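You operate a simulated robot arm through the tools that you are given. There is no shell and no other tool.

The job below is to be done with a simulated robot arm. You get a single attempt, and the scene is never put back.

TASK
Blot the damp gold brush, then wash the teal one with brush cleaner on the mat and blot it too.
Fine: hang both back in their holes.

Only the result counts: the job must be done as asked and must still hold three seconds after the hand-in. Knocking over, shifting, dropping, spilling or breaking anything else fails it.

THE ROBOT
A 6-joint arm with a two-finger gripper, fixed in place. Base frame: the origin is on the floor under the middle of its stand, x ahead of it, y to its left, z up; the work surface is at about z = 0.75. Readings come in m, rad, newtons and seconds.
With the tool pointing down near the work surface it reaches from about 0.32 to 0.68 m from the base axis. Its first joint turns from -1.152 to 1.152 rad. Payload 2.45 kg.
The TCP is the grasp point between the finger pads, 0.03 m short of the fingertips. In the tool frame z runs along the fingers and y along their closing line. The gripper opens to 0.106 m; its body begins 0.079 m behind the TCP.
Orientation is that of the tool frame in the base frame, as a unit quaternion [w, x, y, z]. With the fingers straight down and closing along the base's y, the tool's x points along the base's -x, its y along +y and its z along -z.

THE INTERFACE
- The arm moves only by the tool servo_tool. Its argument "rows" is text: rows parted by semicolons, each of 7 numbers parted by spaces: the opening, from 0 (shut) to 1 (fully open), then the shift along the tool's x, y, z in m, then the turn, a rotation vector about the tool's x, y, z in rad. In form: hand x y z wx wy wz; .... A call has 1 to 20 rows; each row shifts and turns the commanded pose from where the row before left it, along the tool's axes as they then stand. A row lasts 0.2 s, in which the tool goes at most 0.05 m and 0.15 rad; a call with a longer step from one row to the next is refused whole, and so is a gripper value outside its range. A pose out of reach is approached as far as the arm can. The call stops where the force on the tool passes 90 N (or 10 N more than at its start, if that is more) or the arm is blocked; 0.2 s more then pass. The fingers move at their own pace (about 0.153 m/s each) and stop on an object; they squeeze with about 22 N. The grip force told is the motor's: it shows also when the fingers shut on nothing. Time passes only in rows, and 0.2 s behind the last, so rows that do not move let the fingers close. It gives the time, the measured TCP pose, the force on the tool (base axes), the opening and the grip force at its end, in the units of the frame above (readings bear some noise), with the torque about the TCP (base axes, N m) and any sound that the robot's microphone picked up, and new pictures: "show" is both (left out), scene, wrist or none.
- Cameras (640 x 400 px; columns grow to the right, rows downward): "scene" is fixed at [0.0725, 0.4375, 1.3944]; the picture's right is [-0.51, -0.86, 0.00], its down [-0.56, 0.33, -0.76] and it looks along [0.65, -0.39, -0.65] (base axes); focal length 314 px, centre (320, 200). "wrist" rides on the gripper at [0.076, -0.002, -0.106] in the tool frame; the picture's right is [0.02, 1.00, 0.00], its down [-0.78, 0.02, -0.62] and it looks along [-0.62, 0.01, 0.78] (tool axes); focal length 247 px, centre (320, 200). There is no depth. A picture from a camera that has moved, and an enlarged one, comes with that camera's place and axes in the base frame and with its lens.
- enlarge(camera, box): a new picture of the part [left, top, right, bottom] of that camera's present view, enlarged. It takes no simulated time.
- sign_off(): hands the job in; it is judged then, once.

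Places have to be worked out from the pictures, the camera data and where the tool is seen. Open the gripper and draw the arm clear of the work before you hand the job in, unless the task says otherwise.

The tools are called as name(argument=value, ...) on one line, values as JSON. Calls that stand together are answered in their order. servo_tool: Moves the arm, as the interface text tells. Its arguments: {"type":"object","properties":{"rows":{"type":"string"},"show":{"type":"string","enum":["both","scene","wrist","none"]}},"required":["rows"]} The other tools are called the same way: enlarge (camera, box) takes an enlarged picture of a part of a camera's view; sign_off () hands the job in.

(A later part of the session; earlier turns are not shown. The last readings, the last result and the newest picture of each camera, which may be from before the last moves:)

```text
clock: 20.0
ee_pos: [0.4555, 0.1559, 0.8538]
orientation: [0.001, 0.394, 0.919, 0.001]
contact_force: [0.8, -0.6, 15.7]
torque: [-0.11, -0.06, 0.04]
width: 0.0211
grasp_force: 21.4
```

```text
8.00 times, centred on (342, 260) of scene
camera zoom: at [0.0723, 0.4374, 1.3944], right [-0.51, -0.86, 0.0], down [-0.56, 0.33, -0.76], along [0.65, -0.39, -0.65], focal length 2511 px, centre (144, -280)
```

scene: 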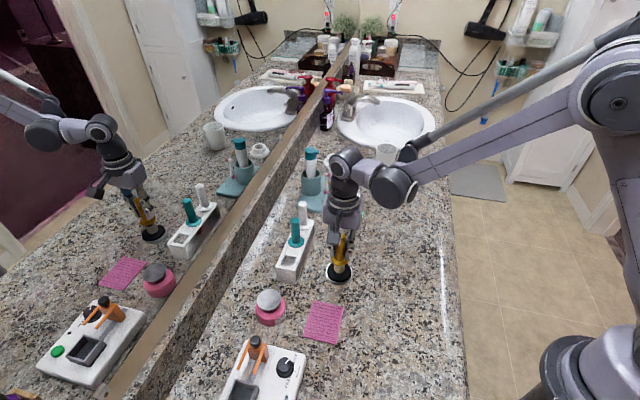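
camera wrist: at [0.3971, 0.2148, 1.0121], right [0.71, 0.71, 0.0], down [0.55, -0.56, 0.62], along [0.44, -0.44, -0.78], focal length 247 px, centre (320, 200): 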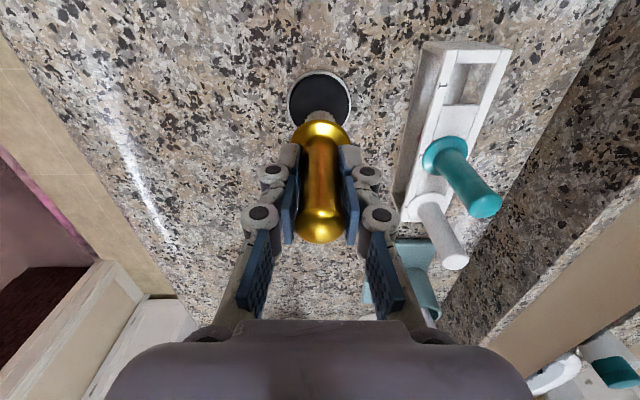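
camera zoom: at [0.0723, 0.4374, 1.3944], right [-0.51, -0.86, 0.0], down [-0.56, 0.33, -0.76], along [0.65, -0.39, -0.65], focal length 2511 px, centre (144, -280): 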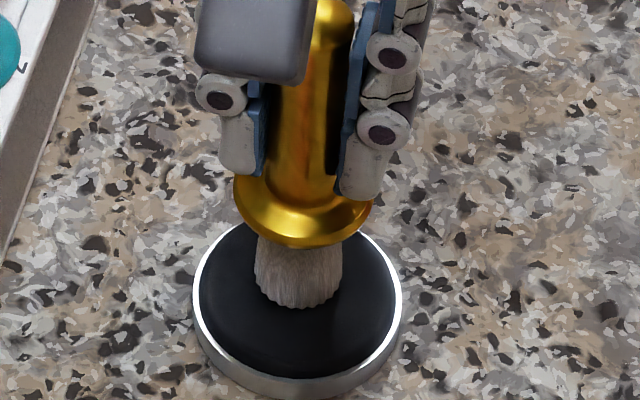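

I'll lift off the pad and move back above hole 1, x first and then y, to stay clear of teal. There I'll check that the brush is upright before lowering it.

servo_tool(rows="0.1 0 0 -0.0087 0 0 0; 0.1 0 0 -0.04 0 0 0; 0.1 0 0 -0.04 0 0 0; 0.1 0 0 -0.01 0 0 0; 0.1 0.0347 0 0 0 0 0; 0.1 0 0.039 0 0 0 0; 0.1 0 0.039 0 0 0 0; 0.1 0 0.0385 0 0 0 0; 0.1 0 0 0 0 0 0; 0.1 0 0 0 0 0 0", show="both")

enlarge(camera="scene", box=[240, 190, 340, 290])

enlarge(camera="scene", box=[120, 170, 230, 260])

enlarge(camera="wrist", box=[240, 40, 400, 250])

```text
clock: 22.2
ee_pos: [0.5155, 0.2596, 0.9522]
orientation: [0.0, 0.393, 0.92, 0.0]
contact_force: [1.1, -0.1, -0.8]
torque: [-0.02, 0.0, 0.04]
width: 0.0208
grasp_force: 22.2
camera wrist: at [0.4608, 0.3144, 1.0584], right [0.71, 0.71, 0.0], down [0.55, -0.56, 0.62], along [0.44, -0.44, -0.78], focal length 247 px, centre (320, 200)
```

scene: 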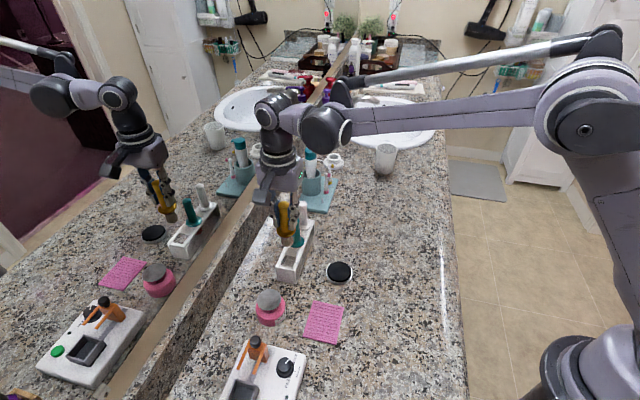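
wrist: 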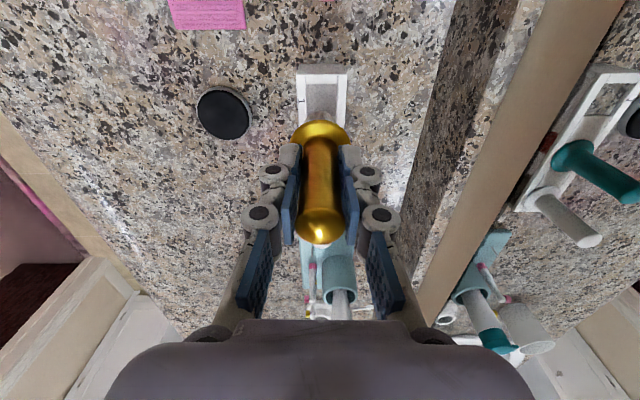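

```text
4.00 times, centred on (290, 240) of scene
camera zoom: at [0.0725, 0.4375, 1.3944], right [-0.51, -0.86, 0.0], down [-0.56, 0.33, -0.76], along [0.65, -0.39, -0.65], focal length 1256 px, centre (440, 40)
```

zoom: 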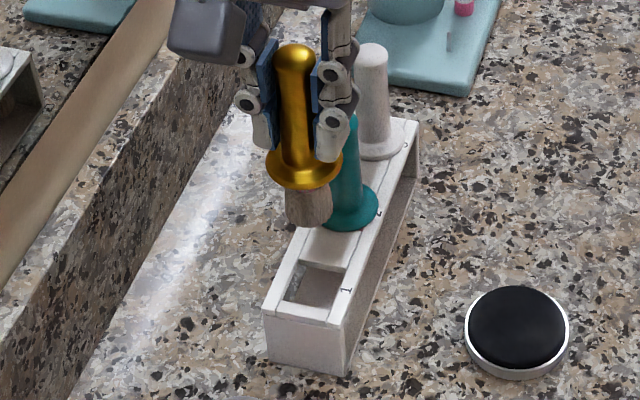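

```text
4.44 times, centred on (175, 215) of scene
camera zoom: at [0.0725, 0.4375, 1.3944], right [-0.51, -0.86, 0.0], down [-0.56, 0.33, -0.76], along [0.65, -0.39, -0.65], focal length 1395 px, centre (964, 133)
```

zoom: 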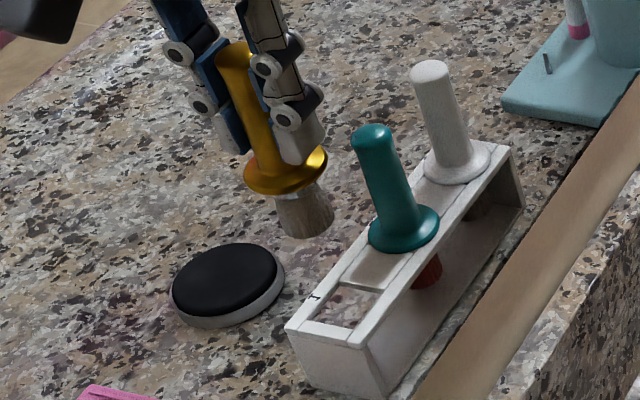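

```text
1.90 times, centred on (320, 145) of wrist
camera zoom: at [0.4608, 0.3144, 1.0584], right [0.71, 0.71, 0.0], down [0.55, -0.56, 0.62], along [0.44, -0.44, -0.78], focal length 470 px, centre (320, 305)
```

zoom: 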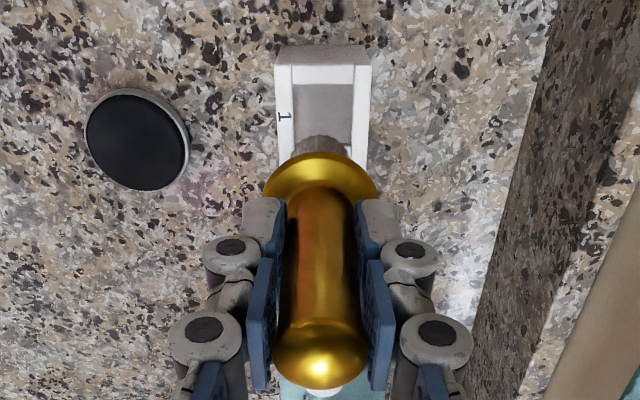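

The brush is back over hole 1 with no visible tilt, and the bristles look dry and lighter. I'll lower it to just above the rack and check the alignment.

servo_tool(rows="0.1 0 0 0.03 0 0 0; 0.1 0 0 0.025 0 0 0; 0.1 0 0 0 0 0 0", show="both")

enlarge(camera="scene", box=[250, 210, 330, 290])

enlarge(camera="scene", box=[120, 180, 230, 270])

enlarge(camera="wrist", box=[240, 40, 400, 250])

```text
clock: 23.0
ee_pos: [0.513, 0.2603, 0.896]
orientation: [0.0, 0.392, 0.92, 0.0]
contact_force: [-0.1, -0.9, -0.5]
torque: [-0.01, -0.01, 0.01]
width: 0.0211
grasp_force: 21.8
camera wrist: at [0.4581, 0.3148, 1.0023], right [0.71, 0.71, 0.0], down [0.55, -0.56, 0.62], along [0.44, -0.44, -0.78], focal length 247 px, centre (320, 200)
```

scene: 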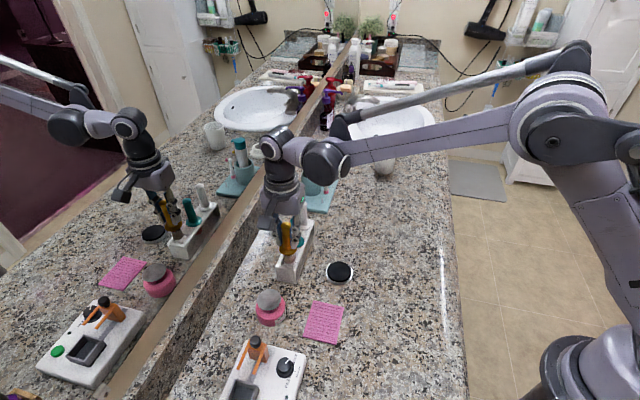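
wrist: 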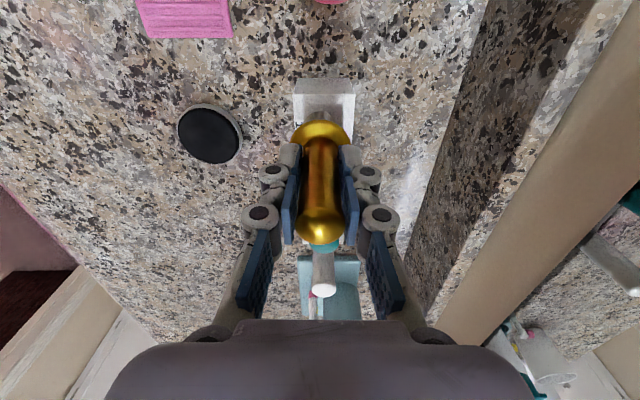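

```text
5.00 times, centred on (290, 250) of scene
camera zoom: at [0.0725, 0.4375, 1.3944], right [-0.51, -0.86, 0.0], down [-0.56, 0.33, -0.76], along [0.65, -0.39, -0.65], focal length 1570 px, centre (470, -50)
```

zoom: 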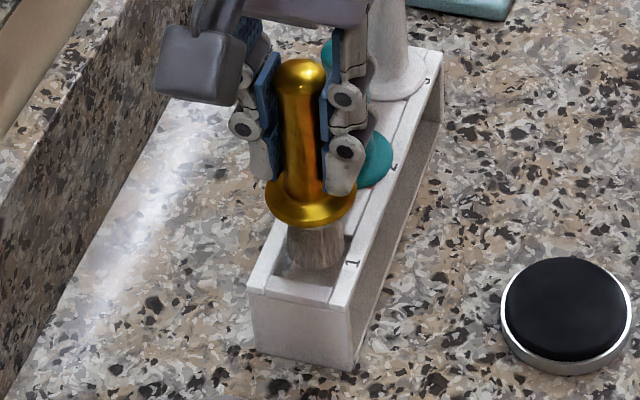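

```text
4.44 times, centred on (175, 225) of scene
camera zoom: at [0.0725, 0.4375, 1.3944], right [-0.51, -0.86, 0.0], down [-0.56, 0.33, -0.76], along [0.65, -0.39, -0.65], focal length 1395 px, centre (964, 89)
```

zoom: 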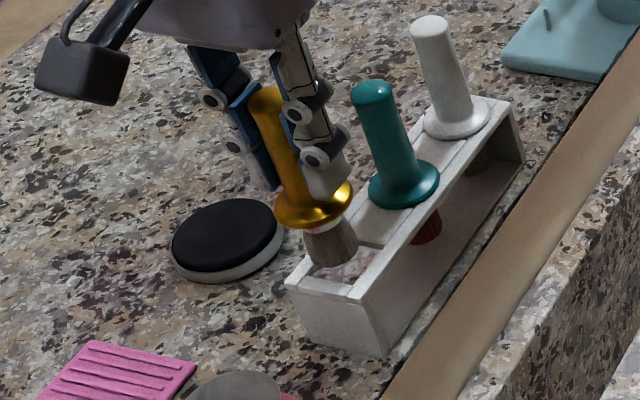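

```text
1.90 times, centred on (320, 145) of wrist
camera zoom: at [0.4581, 0.3148, 1.0023], right [0.71, 0.71, 0.0], down [0.55, -0.56, 0.62], along [0.44, -0.44, -0.78], focal length 470 px, centre (320, 305)
```

zoom: 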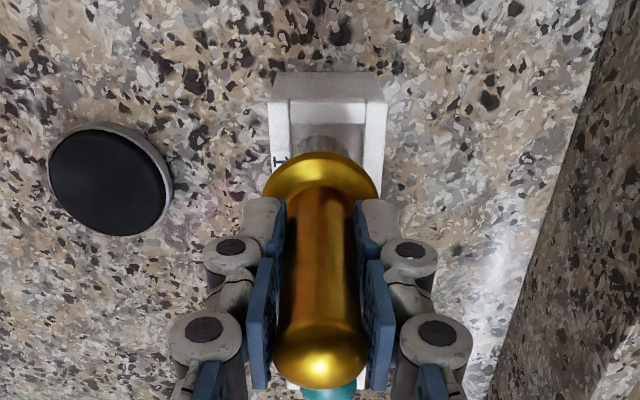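

The bristles are centred over the hole. I'll lower the rest of the way, slowing near the seat and watching the force.

servo_tool(rows="0.1 0 0 0.02 0 0 0; 0.1 0 0 0.018 0 0 0; 0.1 0 0 0.005 0 0 0; 0.1 0 0 0 0 0 0", show="scene")

enlarge(camera="scene", box=[250, 210, 330, 290])

enlarge(camera="scene", box=[120, 180, 230, 270])

```text
clock: 24.0
ee_pos: [0.5145, 0.262, 0.8519]
orientation: [0.0, 0.394, 0.919, 0.0]
contact_force: [-0.6, 0.3, 0.0]
torque: [0.0, 0.0, 0.01]
width: 0.021
grasp_force: 21.8
```

scene: 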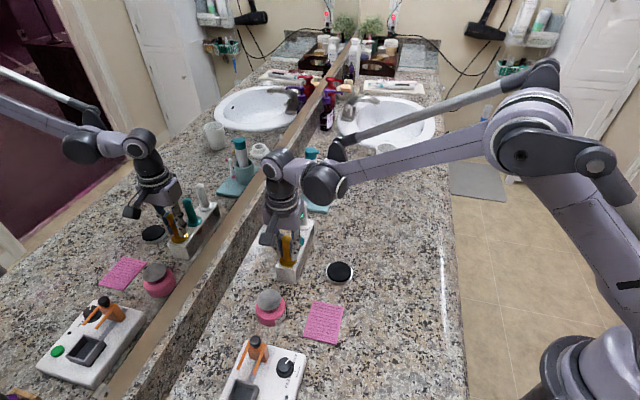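

```text
5.00 times, centred on (290, 250) of scene
camera zoom: at [0.0725, 0.4375, 1.3944], right [-0.51, -0.86, 0.0], down [-0.56, 0.33, -0.76], along [0.65, -0.39, -0.65], focal length 1570 px, centre (470, -50)
```

zoom: 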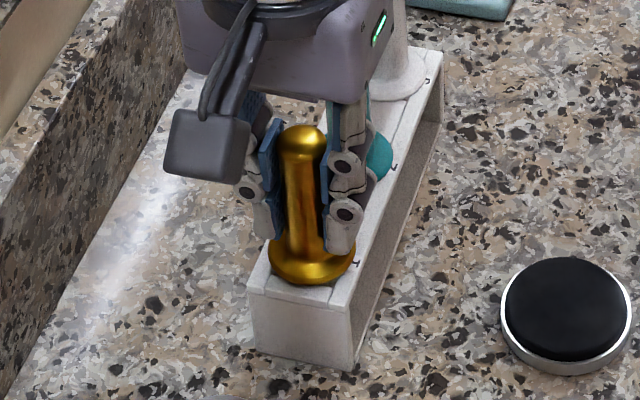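

```text
4.44 times, centred on (175, 225) of scene
camera zoom: at [0.0725, 0.4375, 1.3944], right [-0.51, -0.86, 0.0], down [-0.56, 0.33, -0.76], along [0.65, -0.39, -0.65], focal length 1395 px, centre (964, 89)
```

zoom: 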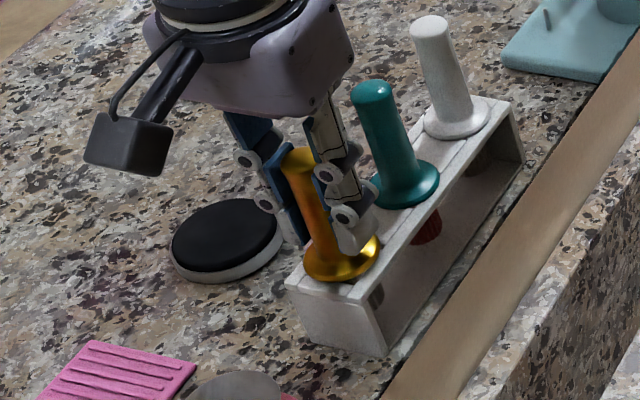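

The flange is very nearly seated with no force yet. I'll lower the last 2 mm and read.

servo_tool(rows="0.1 0 0 0.001 0 0 0; 0.1 0 0 0.001 0 0 0; 0.1 0 0 0 0 0 0", show="none")

```text
clock: 24.8
ee_pos: [0.5155, 0.2622, 0.852]
orientation: [0.0, 0.393, 0.92, 0.0]
contact_force: [0.1, 0.1, -0.4]
torque: [0.01, -0.01, 0.03]
width: 0.0212
grasp_force: 21.9
```

Still no contact, as expected if the handle slipped up 1–2 mm in the grip. I'll go 1 mm lower.

servo_tool(rows="0.1 0 0 0.0005 0 0 0; 0.1 0 0 0.0005 0 0 0; 0.1 0 0 0 0 0 0", show="none")

```text
clock: 25.6
ee_pos: [0.5152, 0.2621, 0.8521]
orientation: [0.0, 0.393, 0.919, 0.0]
contact_force: [-0.2, 0.3, 0.5]
torque: [0.0, 0.02, 0.04]
width: 0.021
grasp_force: 21.9
```

It's within about a millimetre of the seat, so I'll open the fingers gently and let it settle.

servo_tool(rows="0.25 0 0 0 0 0 0; 0.5 0 0 0 0 0 0; 0.6 0 0 0 0 0 0; 0.6 0 0 0 0 0 0", show="both")

enlarge(camera="scene", box=[250, 210, 330, 290])

enlarge(camera="wrist", box=[240, 60, 400, 250])

```text
clock: 26.6
ee_pos: [0.5156, 0.2617, 0.8518]
orientation: [-0.001, 0.393, 0.92, -0.001]
contact_force: [-0.4, -0.1, -0.5]
torque: [0.0, -0.04, -0.01]
width: 0.0636
grasp_force: 0.1
camera wrist: at [0.4613, 0.3156, 0.9581], right [0.71, 0.71, 0.0], down [0.55, -0.56, 0.62], along [0.44, -0.44, -0.78], focal length 247 px, centre (320, 200)
```

scene: 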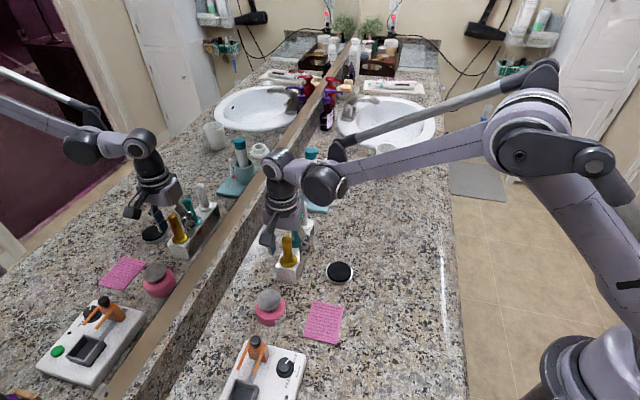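
wrist: 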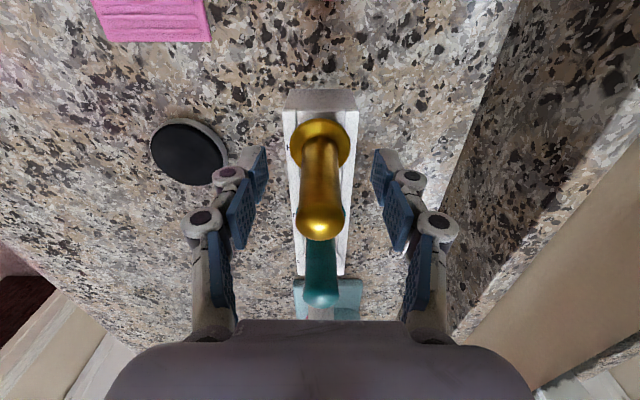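

```text
5.00 times, centred on (290, 250) of scene
camera zoom: at [0.0725, 0.4375, 1.3944], right [-0.51, -0.86, 0.0], down [-0.56, 0.33, -0.76], along [0.65, -0.39, -0.65], focal length 1570 px, centre (470, -50)
```

zoom: 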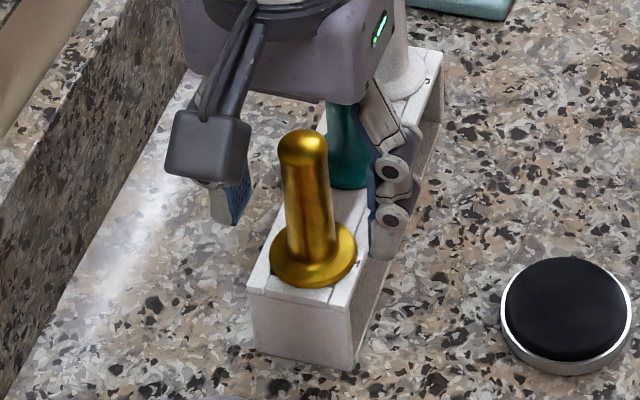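

```text
2.11 times, centred on (320, 155) of wrist
camera zoom: at [0.4613, 0.3156, 0.9581], right [0.71, 0.71, 0.0], down [0.55, -0.56, 0.62], along [0.44, -0.44, -0.78], focal length 520 px, centre (320, 295)
```

zoom: 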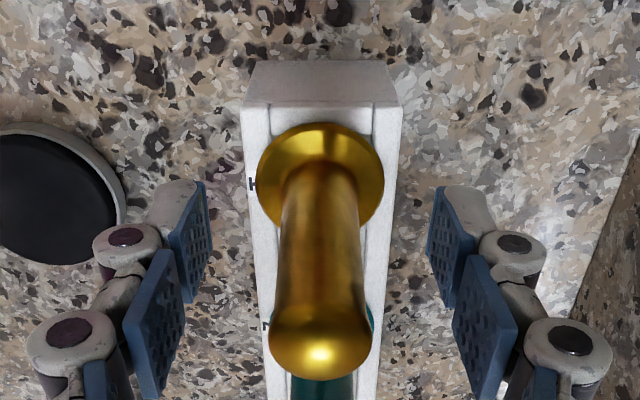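

Gold stands upright and seated in hole 1. I'll rise clear of the handle tops and move along the row to above teal.

servo_tool(rows="0.6 0 0 -0.03 0 0 0; 0.6 0 0 -0.04 0 0 0; 0.6 0 0 -0.03 0 0 0; 0.6 -0.032 0.0005 0 0 0 0; 0.6 -0.032 0.0008 0 0 0 0; 0.6 0 0 0 0 0 0", show="both")

enlarge(camera="wrist", box=[240, 60, 400, 250])

enlarge(camera="scene", box=[110, 180, 230, 290])

```text
clock: 28.0
ee_pos: [0.5612, 0.2135, 0.9483]
orientation: [0.0, 0.394, 0.919, -0.001]
contact_force: [0.7, 0.4, 0.2]
torque: [0.01, -0.01, 0.03]
width: 0.0638
grasp_force: 0.1
camera wrist: at [0.5064, 0.267, 1.0557], right [0.71, 0.71, 0.0], down [0.55, -0.56, 0.62], along [0.44, -0.44, -0.78], focal length 247 px, centre (320, 200)
```

scene: 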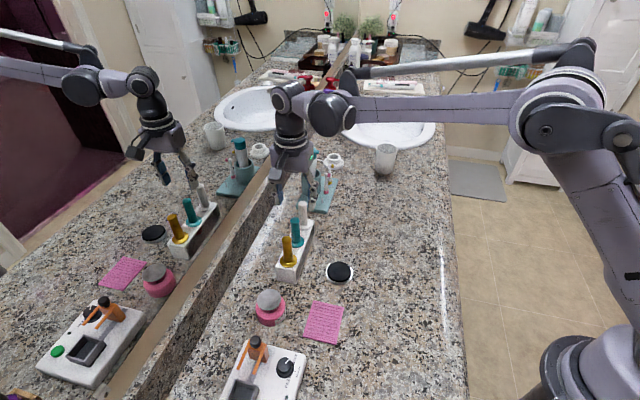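
wrist: 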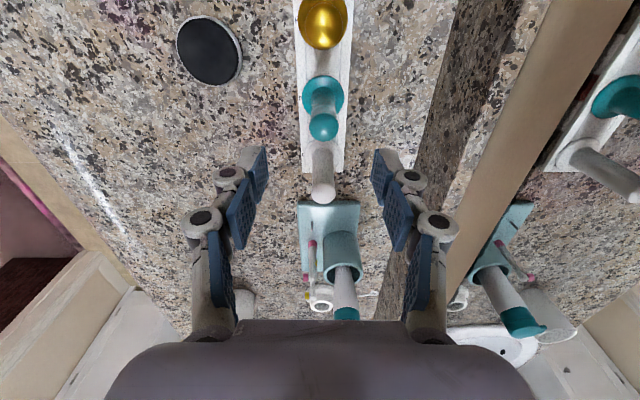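

```text
2.11 times, centred on (320, 155) of wrist
camera zoom: at [0.5064, 0.267, 1.0557], right [0.71, 0.71, 0.0], down [0.55, -0.56, 0.62], along [0.44, -0.44, -0.78], focal length 520 px, centre (320, 295)
```

zoom: 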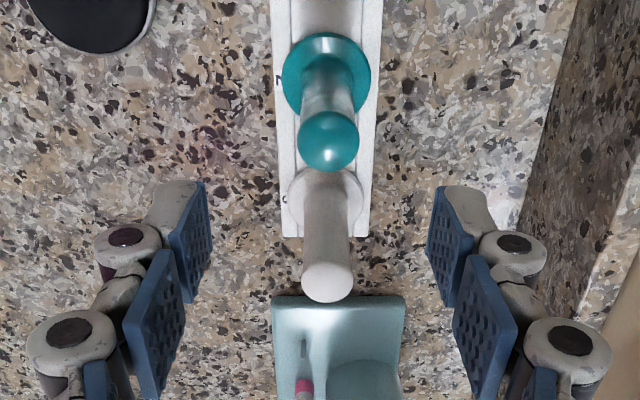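

```text
3.64 times, centred on (170, 235) of scene
camera zoom: at [0.0725, 0.4374, 1.3944], right [-0.51, -0.86, 0.0], down [-0.56, 0.33, -0.76], along [0.65, -0.39, -0.65], focal length 1142 px, centre (866, 73)
```

zoom: 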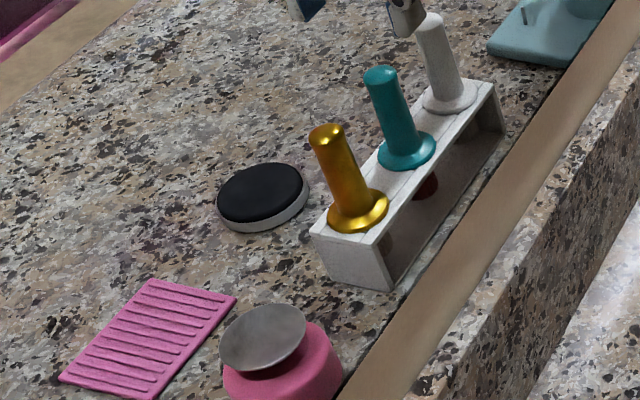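

Teal sits about 2 mm in +y and 3 mm in +x of the tool. I'll correct that, descend around the handle to z≈0.852 and close.

servo_tool(rows="0.6 0.003 0.002 0.02 0 0 0; 0.6 0 0 0.035 0 0 0; 0.6 0 0 0.03 0 0 0; 0.6 0 0 0.014 0 0 0; 0.6 0 0 0 0 0 0", show="wrist")

enlarge(camera="wrist", box=[240, 60, 400, 250])

```text
clock: 29.2
ee_pos: [0.5576, 0.219, 0.85]
orientation: [0.0, 0.394, 0.919, 0.0]
contact_force: [0.6, -0.1, -0.3]
torque: [0.0, 0.0, -0.02]
width: 0.0634
grasp_force: 0.1
camera wrist: at [0.5036, 0.2727, 0.9572], right [0.71, 0.71, 0.0], down [0.55, -0.56, 0.62], along [0.44, -0.44, -0.78], focal length 247 px, centre (320, 200)
```

wrist: 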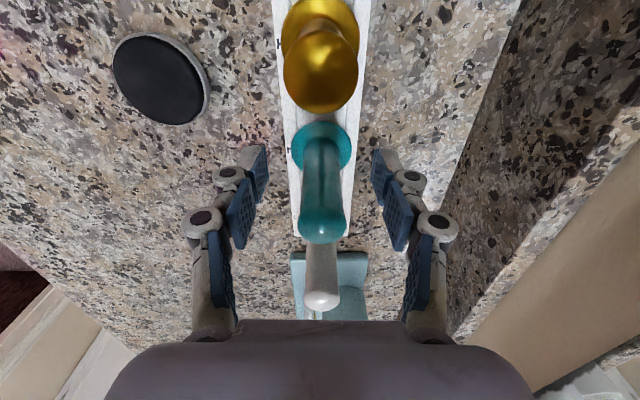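

```text
2.11 times, centred on (320, 155) of wrist
camera zoom: at [0.5036, 0.2727, 0.9572], right [0.71, 0.71, 0.0], down [0.55, -0.56, 0.62], along [0.44, -0.44, -0.78], focal length 520 px, centre (320, 295)
```

zoom: 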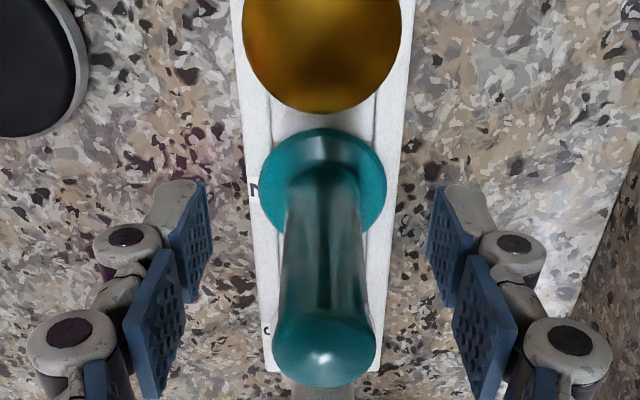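

Teal is about 1 mm right of the finger centre. I'll nudge over and close on it.

servo_tool(rows="0.6 0 0.001 0 0 0 0; 0.1 0 0 0 0 0 0; 0.1 0 0 0 0 0 0; 0.1 0 0 0 0 0 0; 0.1 0 0 0 0 0 0", show="wrist")

```text
clock: 30.4
ee_pos: [0.5589, 0.2197, 0.8517]
orientation: [0.0, 0.393, 0.919, 0.0]
contact_force: [-0.4, 0.3, 1.4]
torque: [0.0, -0.02, 0.01]
width: 0.0209
grasp_force: 22.1
camera wrist: at [0.5051, 0.274, 0.9582], right [0.71, 0.71, 0.0], down [0.55, -0.56, 0.62], along [0.44, -0.44, -0.78], focal length 247 px, centre (320, 200)
```

wrist: 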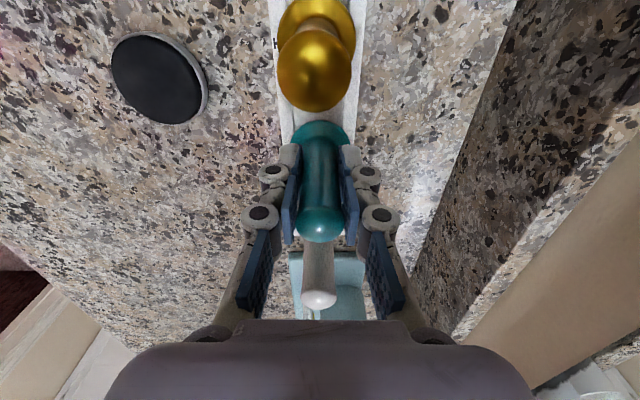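

Teal is gripped: width 0.021, 22 N. I'll lift it high enough that its tip clears the gold handle, check the bristles, then carry it along the row to above the pump.

servo_tool(rows="0.1 0 0 -0.015 0 0 0; 0.1 0 0 -0.035 0 0 0; 0.1 0 0 -0.04 0 0 0; 0.1 0 0 -0.04 0 0 0; 0.1 0 0 -0.04 0 0 0; 0.1 0 0 0 0 0 0", show="both")

enlarge(camera="scene", box=[250, 150, 350, 290])

enlarge(camera="scene", box=[120, 150, 240, 280])

```text
clock: 31.8
ee_pos: [0.5629, 0.2187, 1.0231]
orientation: [0.0, 0.393, 0.919, 0.0]
contact_force: [-0.5, -0.1, -0.4]
torque: [0.01, 0.01, 0.02]
width: 0.021
grasp_force: 21.8
camera wrist: at [0.5089, 0.2728, 1.1303], right [0.71, 0.71, 0.0], down [0.55, -0.56, 0.62], along [0.44, -0.44, -0.78], focal length 247 px, centre (320, 200)
```

scene: 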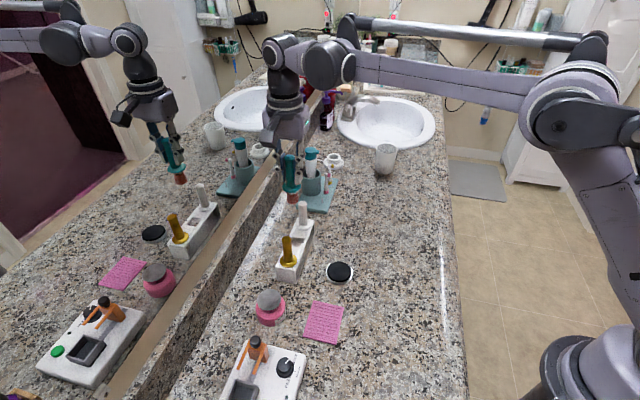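
wrist: 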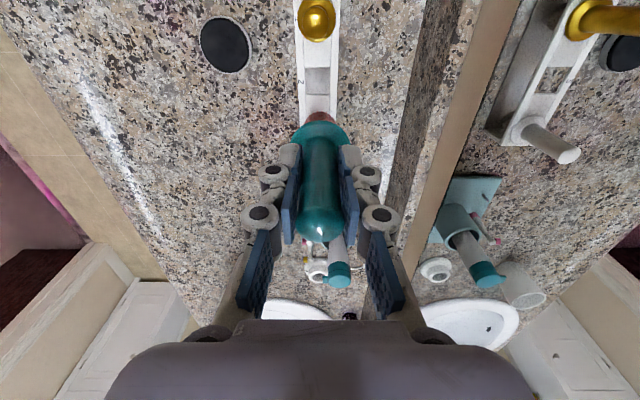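

```text
2.86 times, centred on (300, 220) of scene
camera zoom: at [0.0725, 0.4375, 1.3944], right [-0.51, -0.86, 0.0], down [-0.56, 0.33, -0.76], along [0.65, -0.39, -0.65], focal length 897 px, centre (377, 143)
```

zoom: 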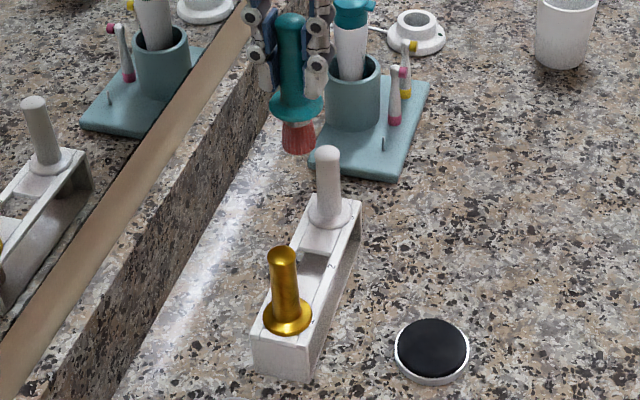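

```text
3.08 times, centred on (180, 215) of scene
camera zoom: at [0.0725, 0.4375, 1.3944], right [-0.51, -0.86, 0.0], down [-0.56, 0.33, -0.76], along [0.65, -0.39, -0.65], focal length 966 px, centre (751, 154)
```

zoom: 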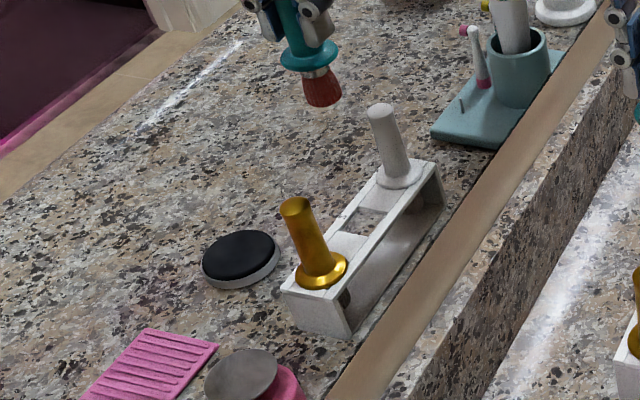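

Teal's bristles are red with pigment, and it came out cleanly. I'll carry it over gold, with the tip at about 0.93, to above the pump dish and check the alignment there.

servo_tool(rows="0.1 0.042 0 0 0 0 0; 0.1 0.042 0 0 0 0 0; 0.1 0.042 0 0 0 0 0; 0.1 0.0426 -0.0004 0 0 0 0; 0.1 0 0 0.04 0 0 0; 0.1 0 0 0 0 0 0; 0.1 0 0 0 0 0 0", show="both")

enlarge(camera="scene", box=[220, 220, 320, 340])

enlarge(camera="wrist", box=[240, 20, 400, 250])

enlarge(camera="scene", box=[90, 170, 220, 310])

```text
clock: 33.4
ee_pos: [0.4409, 0.3416, 0.9798]
orientation: [0.001, 0.393, 0.919, 0.0]
contact_force: [-0.6, -0.4, -0.3]
torque: [0.01, -0.04, 0.0]
width: 0.021
grasp_force: 22.0
camera wrist: at [0.3865, 0.3959, 1.0858], right [0.71, 0.71, 0.0], down [0.55, -0.56, 0.62], along [0.44, -0.44, -0.78], focal length 247 px, centre (320, 200)
```

scene: 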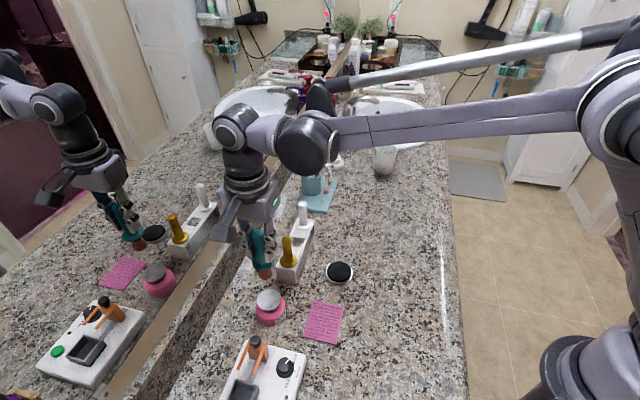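
wrist: 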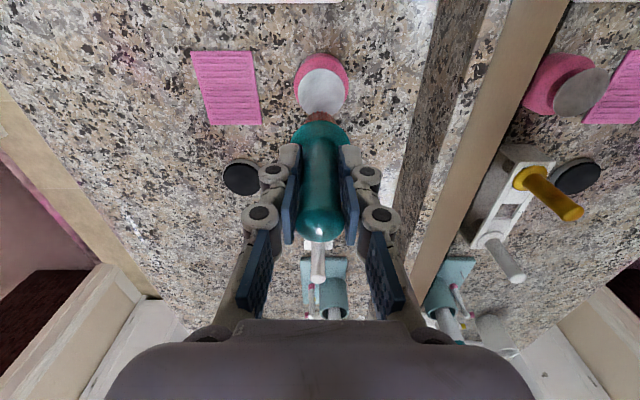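

```text
3.33 times, centred on (270, 280) of scene
camera zoom: at [0.0725, 0.4375, 1.3944], right [-0.51, -0.86, 0.0], down [-0.56, 0.33, -0.76], along [0.65, -0.39, -0.65], focal length 1046 px, centre (487, -67)
```

zoom: 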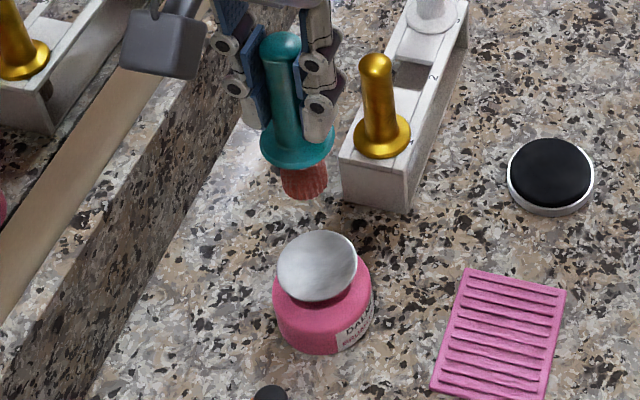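

```text
1.74 times, centred on (320, 135) of wrist
camera zoom: at [0.3865, 0.3959, 1.0858], right [0.71, 0.71, 0.0], down [0.55, -0.56, 0.62], along [0.44, -0.44, -0.78], focal length 430 px, centre (320, 313)
```

zoom: 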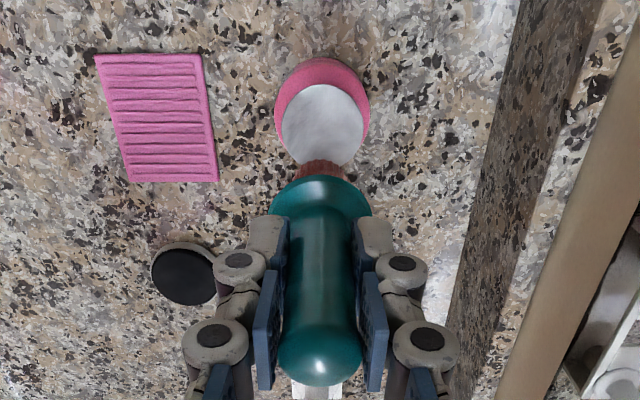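

```text
2.86 times, centred on (155, 240) of scene
camera zoom: at [0.0725, 0.4375, 1.3944], right [-0.51, -0.86, 0.0], down [-0.56, 0.33, -0.76], along [0.65, -0.39, -0.65], focal length 897 px, centre (791, 86)
```

zoom: 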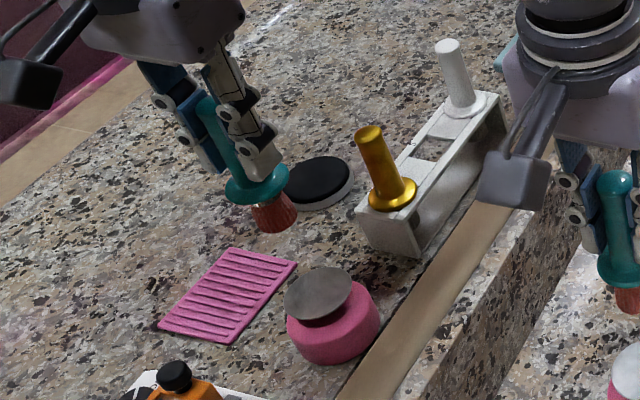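

The dish centre is within about 1 mm of the tool axis. I'll lower teal to just above the dish, then press it down gradually while watching force and sound.

servo_tool(rows="0.1 0.0005 0.001 0.03 0 0 0; 0.1 0 0 0.03 0 0 0; 0.1 0 0 0.02 0 0 0; 0.1 0 0 0.004 0 0 0; 0.1 0 0 0 0 0 0", show="both")

enlarge(camera="scene", box=[230, 250, 310, 340])

```text
clock: 34.6
ee_pos: [0.443, 0.3442, 0.8984]
orientation: [0.0, 0.393, 0.919, 0.0]
contact_force: [0.3, -0.2, 0.3]
torque: [0.0, -0.03, -0.01]
width: 0.0208
grasp_force: 22.0
camera wrist: at [0.3902, 0.3982, 1.0039], right [0.71, 0.71, 0.0], down [0.55, -0.56, 0.62], along [0.44, -0.44, -0.78], focal length 247 px, centre (320, 200)
```

scene: 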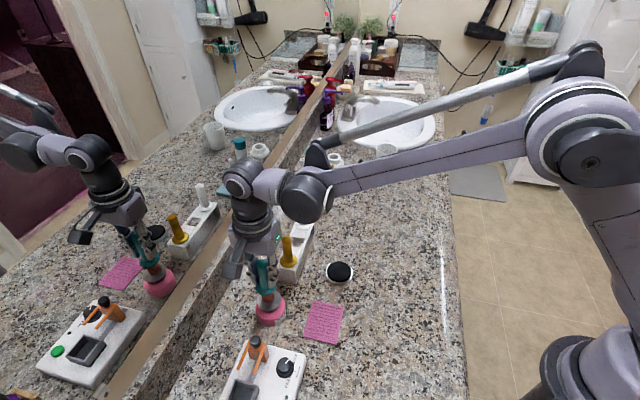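
wrist: 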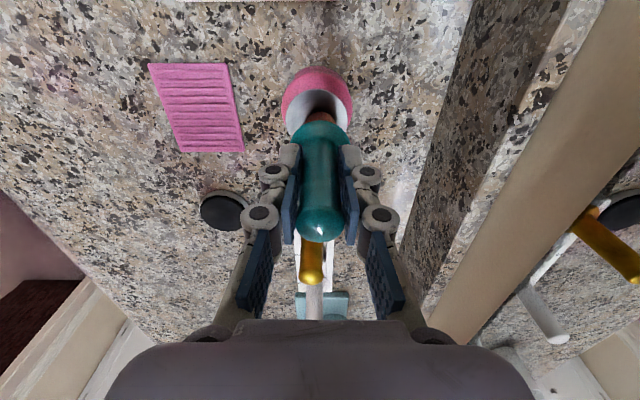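

```text
4.44 times, centred on (270, 295) of scene
camera zoom: at [0.0725, 0.4375, 1.3944], right [-0.51, -0.86, 0.0], down [-0.56, 0.33, -0.76], along [0.65, -0.39, -0.65], focal length 1395 px, centre (542, -222)
```

zoom: 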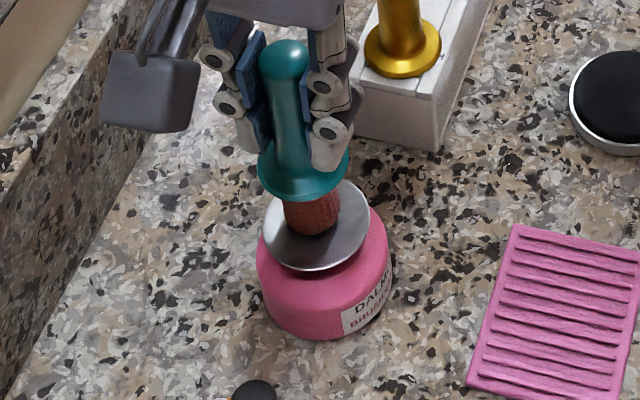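

The tip is just about at the dish. I'll push down in 2 mm steps.

servo_tool(rows="0.1 0 0 0.002 0 0 0; 0.1 0 0 0.002 0 0 0; 0.1 0 0 0.002 0 0 0; 0.1 0 0 0 0 0 0", show="none")

```text
clock: 35.6
ee_pos: [0.4449, 0.3443, 0.8917]
orientation: [-0.001, 0.394, 0.919, 0.001]
contact_force: [-0.7, 0.2, 2.4]
torque: [0.09, 0.04, -0.04]
width: 0.0207
grasp_force: 21.8
```

Light contact of 2.4 N, so the brush is on the dish. I'll press 4 mm more and read.

servo_tool(rows="0.1 0 0 0.002 0 0 0; 0.1 0 0 0.002 0 0 0; 0.1 0 0 0 0 0 0", show="scene")

enlarge(camera="scene", box=[230, 250, 310, 340])

```text
clock: 36.4
ee_pos: [0.4452, 0.343, 0.889]
orientation: [0.002, 0.394, 0.919, 0.0]
contact_force: [1.0, -0.3, 15.2]
torque: [-0.04, -0.14, 0.0]
width: 0.021
grasp_force: 22.4
```

scene: 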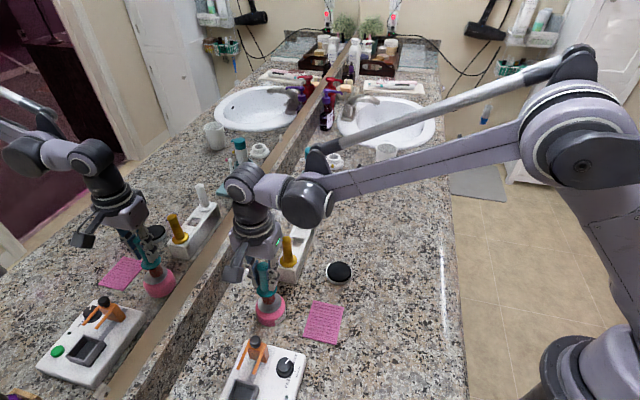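

```text
4.44 times, centred on (270, 295) of scene
camera zoom: at [0.0723, 0.4373, 1.3945], right [-0.51, -0.86, 0.0], down [-0.56, 0.33, -0.76], along [0.65, -0.39, -0.65], focal length 1395 px, centre (542, -222)
```

zoom: 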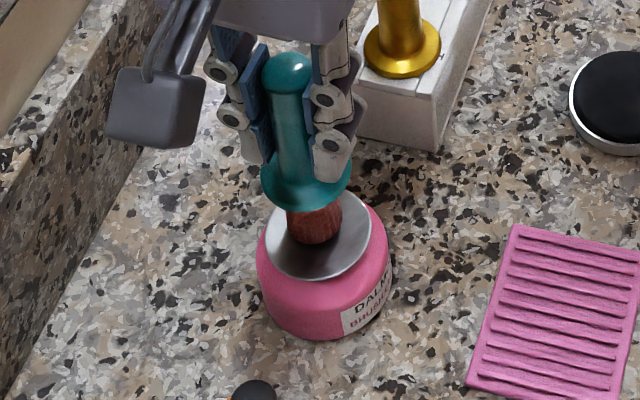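

The dish has gone down a few millimetres at 15 N and the bristles look a bit darker. I'll press 1 mm more, hold briefly, and listen for the pump.

servo_tool(rows="0.1 0 0 0.001 0 0 0; 0.1 0 0 0 0 0 0; 0.1 0 0 0 0 0 0", show="scene")

enlarge(camera="scene", box=[230, 250, 310, 340])

```text
clock: 37.2
ee_pos: [0.4443, 0.3432, 0.887]
orientation: [0.001, 0.393, 0.92, 0.0]
contact_force: [0.0, -0.3, 22.4]
torque: [-0.05, -0.08, 0.0]
width: 0.0211
grasp_force: 22.8
```

scene: 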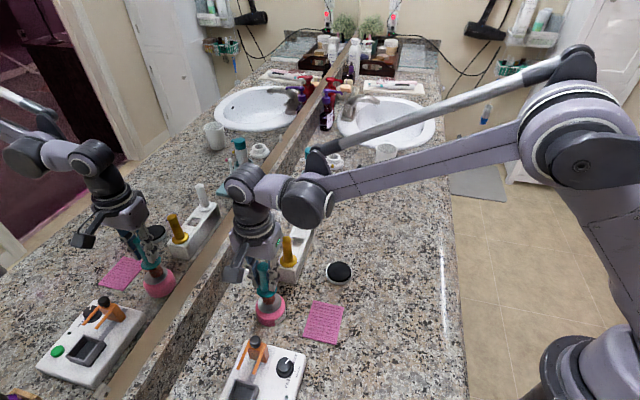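

```text
4.44 times, centred on (270, 295) of scene
camera zoom: at [0.0722, 0.4372, 1.3945], right [-0.51, -0.86, 0.0], down [-0.56, 0.33, -0.76], along [0.65, -0.39, -0.65], focal length 1395 px, centre (542, -222)
```

zoom: 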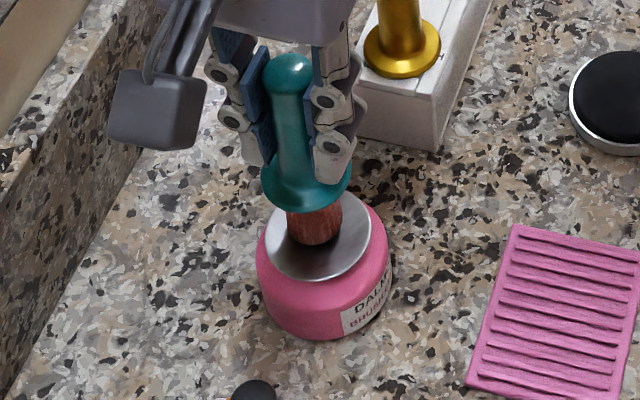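

The dish is at its stop with 22 N. I'll lift off and look at the dish and bristles for cleaner.

servo_tool(rows="0.1 0 0 -0.004 0 0 0; 0.1 0 0 -0.006 0 0 0; 0.1 0 0 -0.02 0 0 0; 0.1 0 0 -0.02 0 0 0; 0.1 0 0 0 0 0 0", show="both")

enlarge(camera="scene", box=[230, 240, 310, 340])

enlarge(camera="wrist", box=[270, 30, 370, 150])

enlarge(camera="scene", box=[110, 200, 200, 310])

```text
clock: 38.4
ee_pos: [0.4449, 0.3431, 0.9377]
orientation: [0.0, 0.393, 0.92, 0.0]
contact_force: [0.8, 0.0, 0.3]
torque: [0.01, 0.02, 0.02]
width: 0.0211
grasp_force: 21.8
camera wrist: at [0.3894, 0.3966, 1.0441], right [0.71, 0.71, 0.0], down [0.55, -0.56, 0.62], along [0.44, -0.44, -0.78], focal length 247 px, centre (320, 200)
```

scene: 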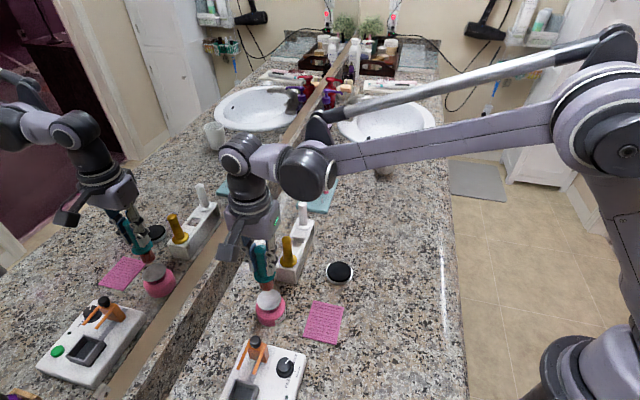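
wrist: 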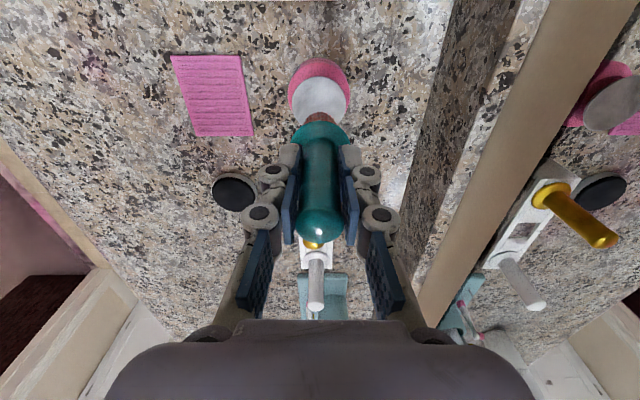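

```text
4.00 times, centred on (270, 290) of scene
camera zoom: at [0.0725, 0.4375, 1.3944], right [-0.51, -0.86, 0.0], down [-0.56, 0.33, -0.76], along [0.65, -0.39, -0.65], focal length 1256 px, centre (520, -160)
```

zoom: 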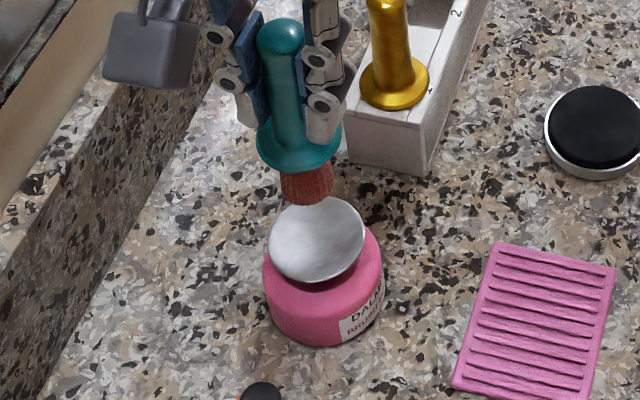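

```text
3.33 times, centred on (320, 90) of wrist
camera zoom: at [0.3894, 0.3966, 1.0441], right [0.71, 0.71, 0.0], down [0.55, -0.56, 0.62], along [0.44, -0.44, -0.78], focal length 823 px, centre (320, 567)
```

zoom: 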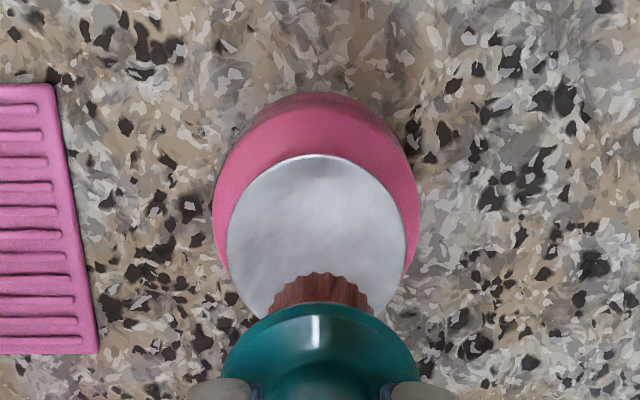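

```text
3.64 times, centred on (155, 255) of scene
camera zoom: at [0.0725, 0.4375, 1.3944], right [-0.51, -0.86, 0.0], down [-0.56, 0.33, -0.76], along [0.65, -0.39, -0.65], focal length 1142 px, centre (920, 0)
```

zoom: 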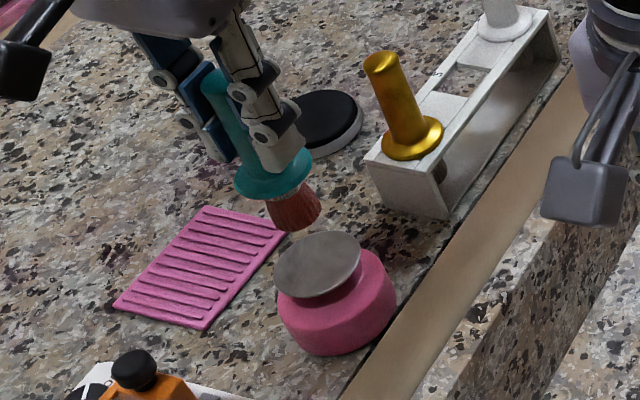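

The dish has sprung back and looks brighter, and the bristles seem darker. I'll zoom in on both to see whether cleaner was taken up.

enlarge(camera="scene", box=[250, 275, 290, 315])

enlarge(camera="scene", box=[125, 235, 185, 290])

```text
10.00 times, centred on (270, 295) of scene
camera zoom: at [0.0725, 0.4375, 1.3944], right [-0.51, -0.86, 0.0], down [-0.56, 0.33, -0.76], along [0.65, -0.39, -0.65], focal length 3139 px, centre (820, -750)
```

zoom: 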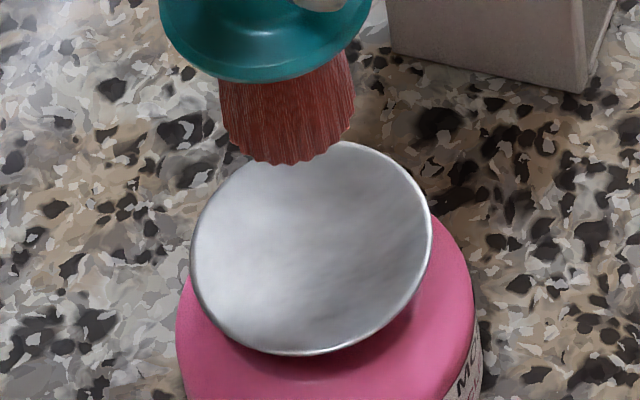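

```text
7.27 times, centred on (155, 262) of scene
camera zoom: at [0.0725, 0.4375, 1.3944], right [-0.51, -0.86, 0.0], down [-0.56, 0.33, -0.76], along [0.65, -0.39, -0.65], focal length 2283 px, centre (1520, -254)
```

zoom: 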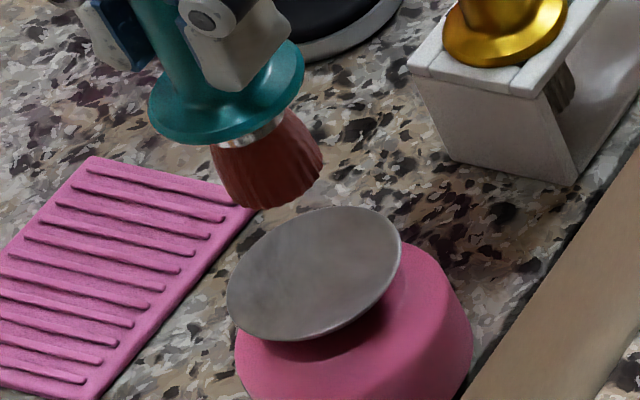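

The bristles look darker red. To compare fairly I'll rise to exactly the pose where I looked before pressing.

servo_tool(rows="0.1 -0.0005 -0.001 -0.045 0 0 0; 0.1 0 0 0 0 0 0; 0.1 0 0 0 0 0 0", show="scene")

enlarge(camera="scene", box=[220, 220, 320, 340])

enlarge(camera="scene", box=[90, 170, 220, 310])

```text
clock: 39.2
ee_pos: [0.444, 0.3436, 0.9823]
orientation: [0.0, 0.393, 0.92, 0.001]
contact_force: [0.1, 0.3, -0.5]
torque: [0.01, -0.04, 0.02]
width: 0.0205
grasp_force: 22.0
```

scene: 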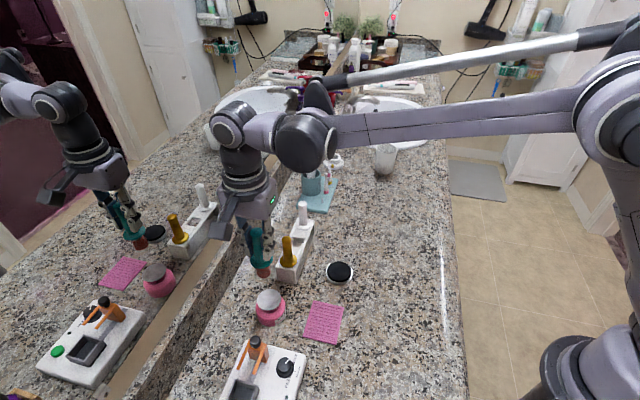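

```text
3.33 times, centred on (270, 280) of scene
camera zoom: at [0.0725, 0.4375, 1.3944], right [-0.51, -0.86, 0.0], down [-0.56, 0.33, -0.76], along [0.65, -0.39, -0.65], focal length 1046 px, centre (487, -67)
```

zoom: 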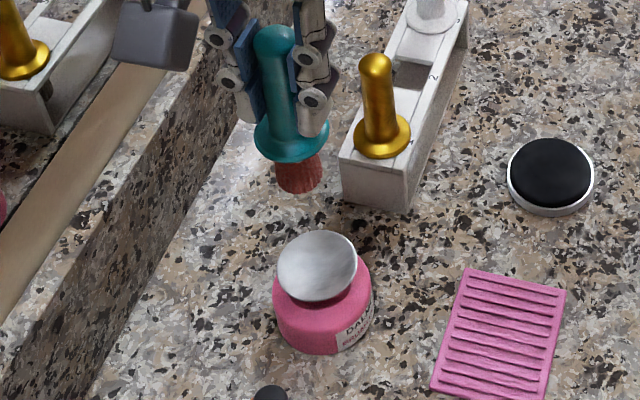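

```text
2.86 times, centred on (155, 240) of scene
camera zoom: at [0.0725, 0.4375, 1.3944], right [-0.51, -0.86, 0.0], down [-0.56, 0.33, -0.76], along [0.65, -0.39, -0.65], focal length 897 px, centre (791, 86)
```

zoom: 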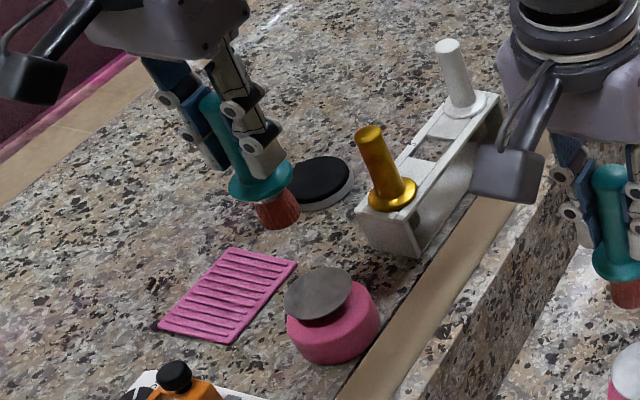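

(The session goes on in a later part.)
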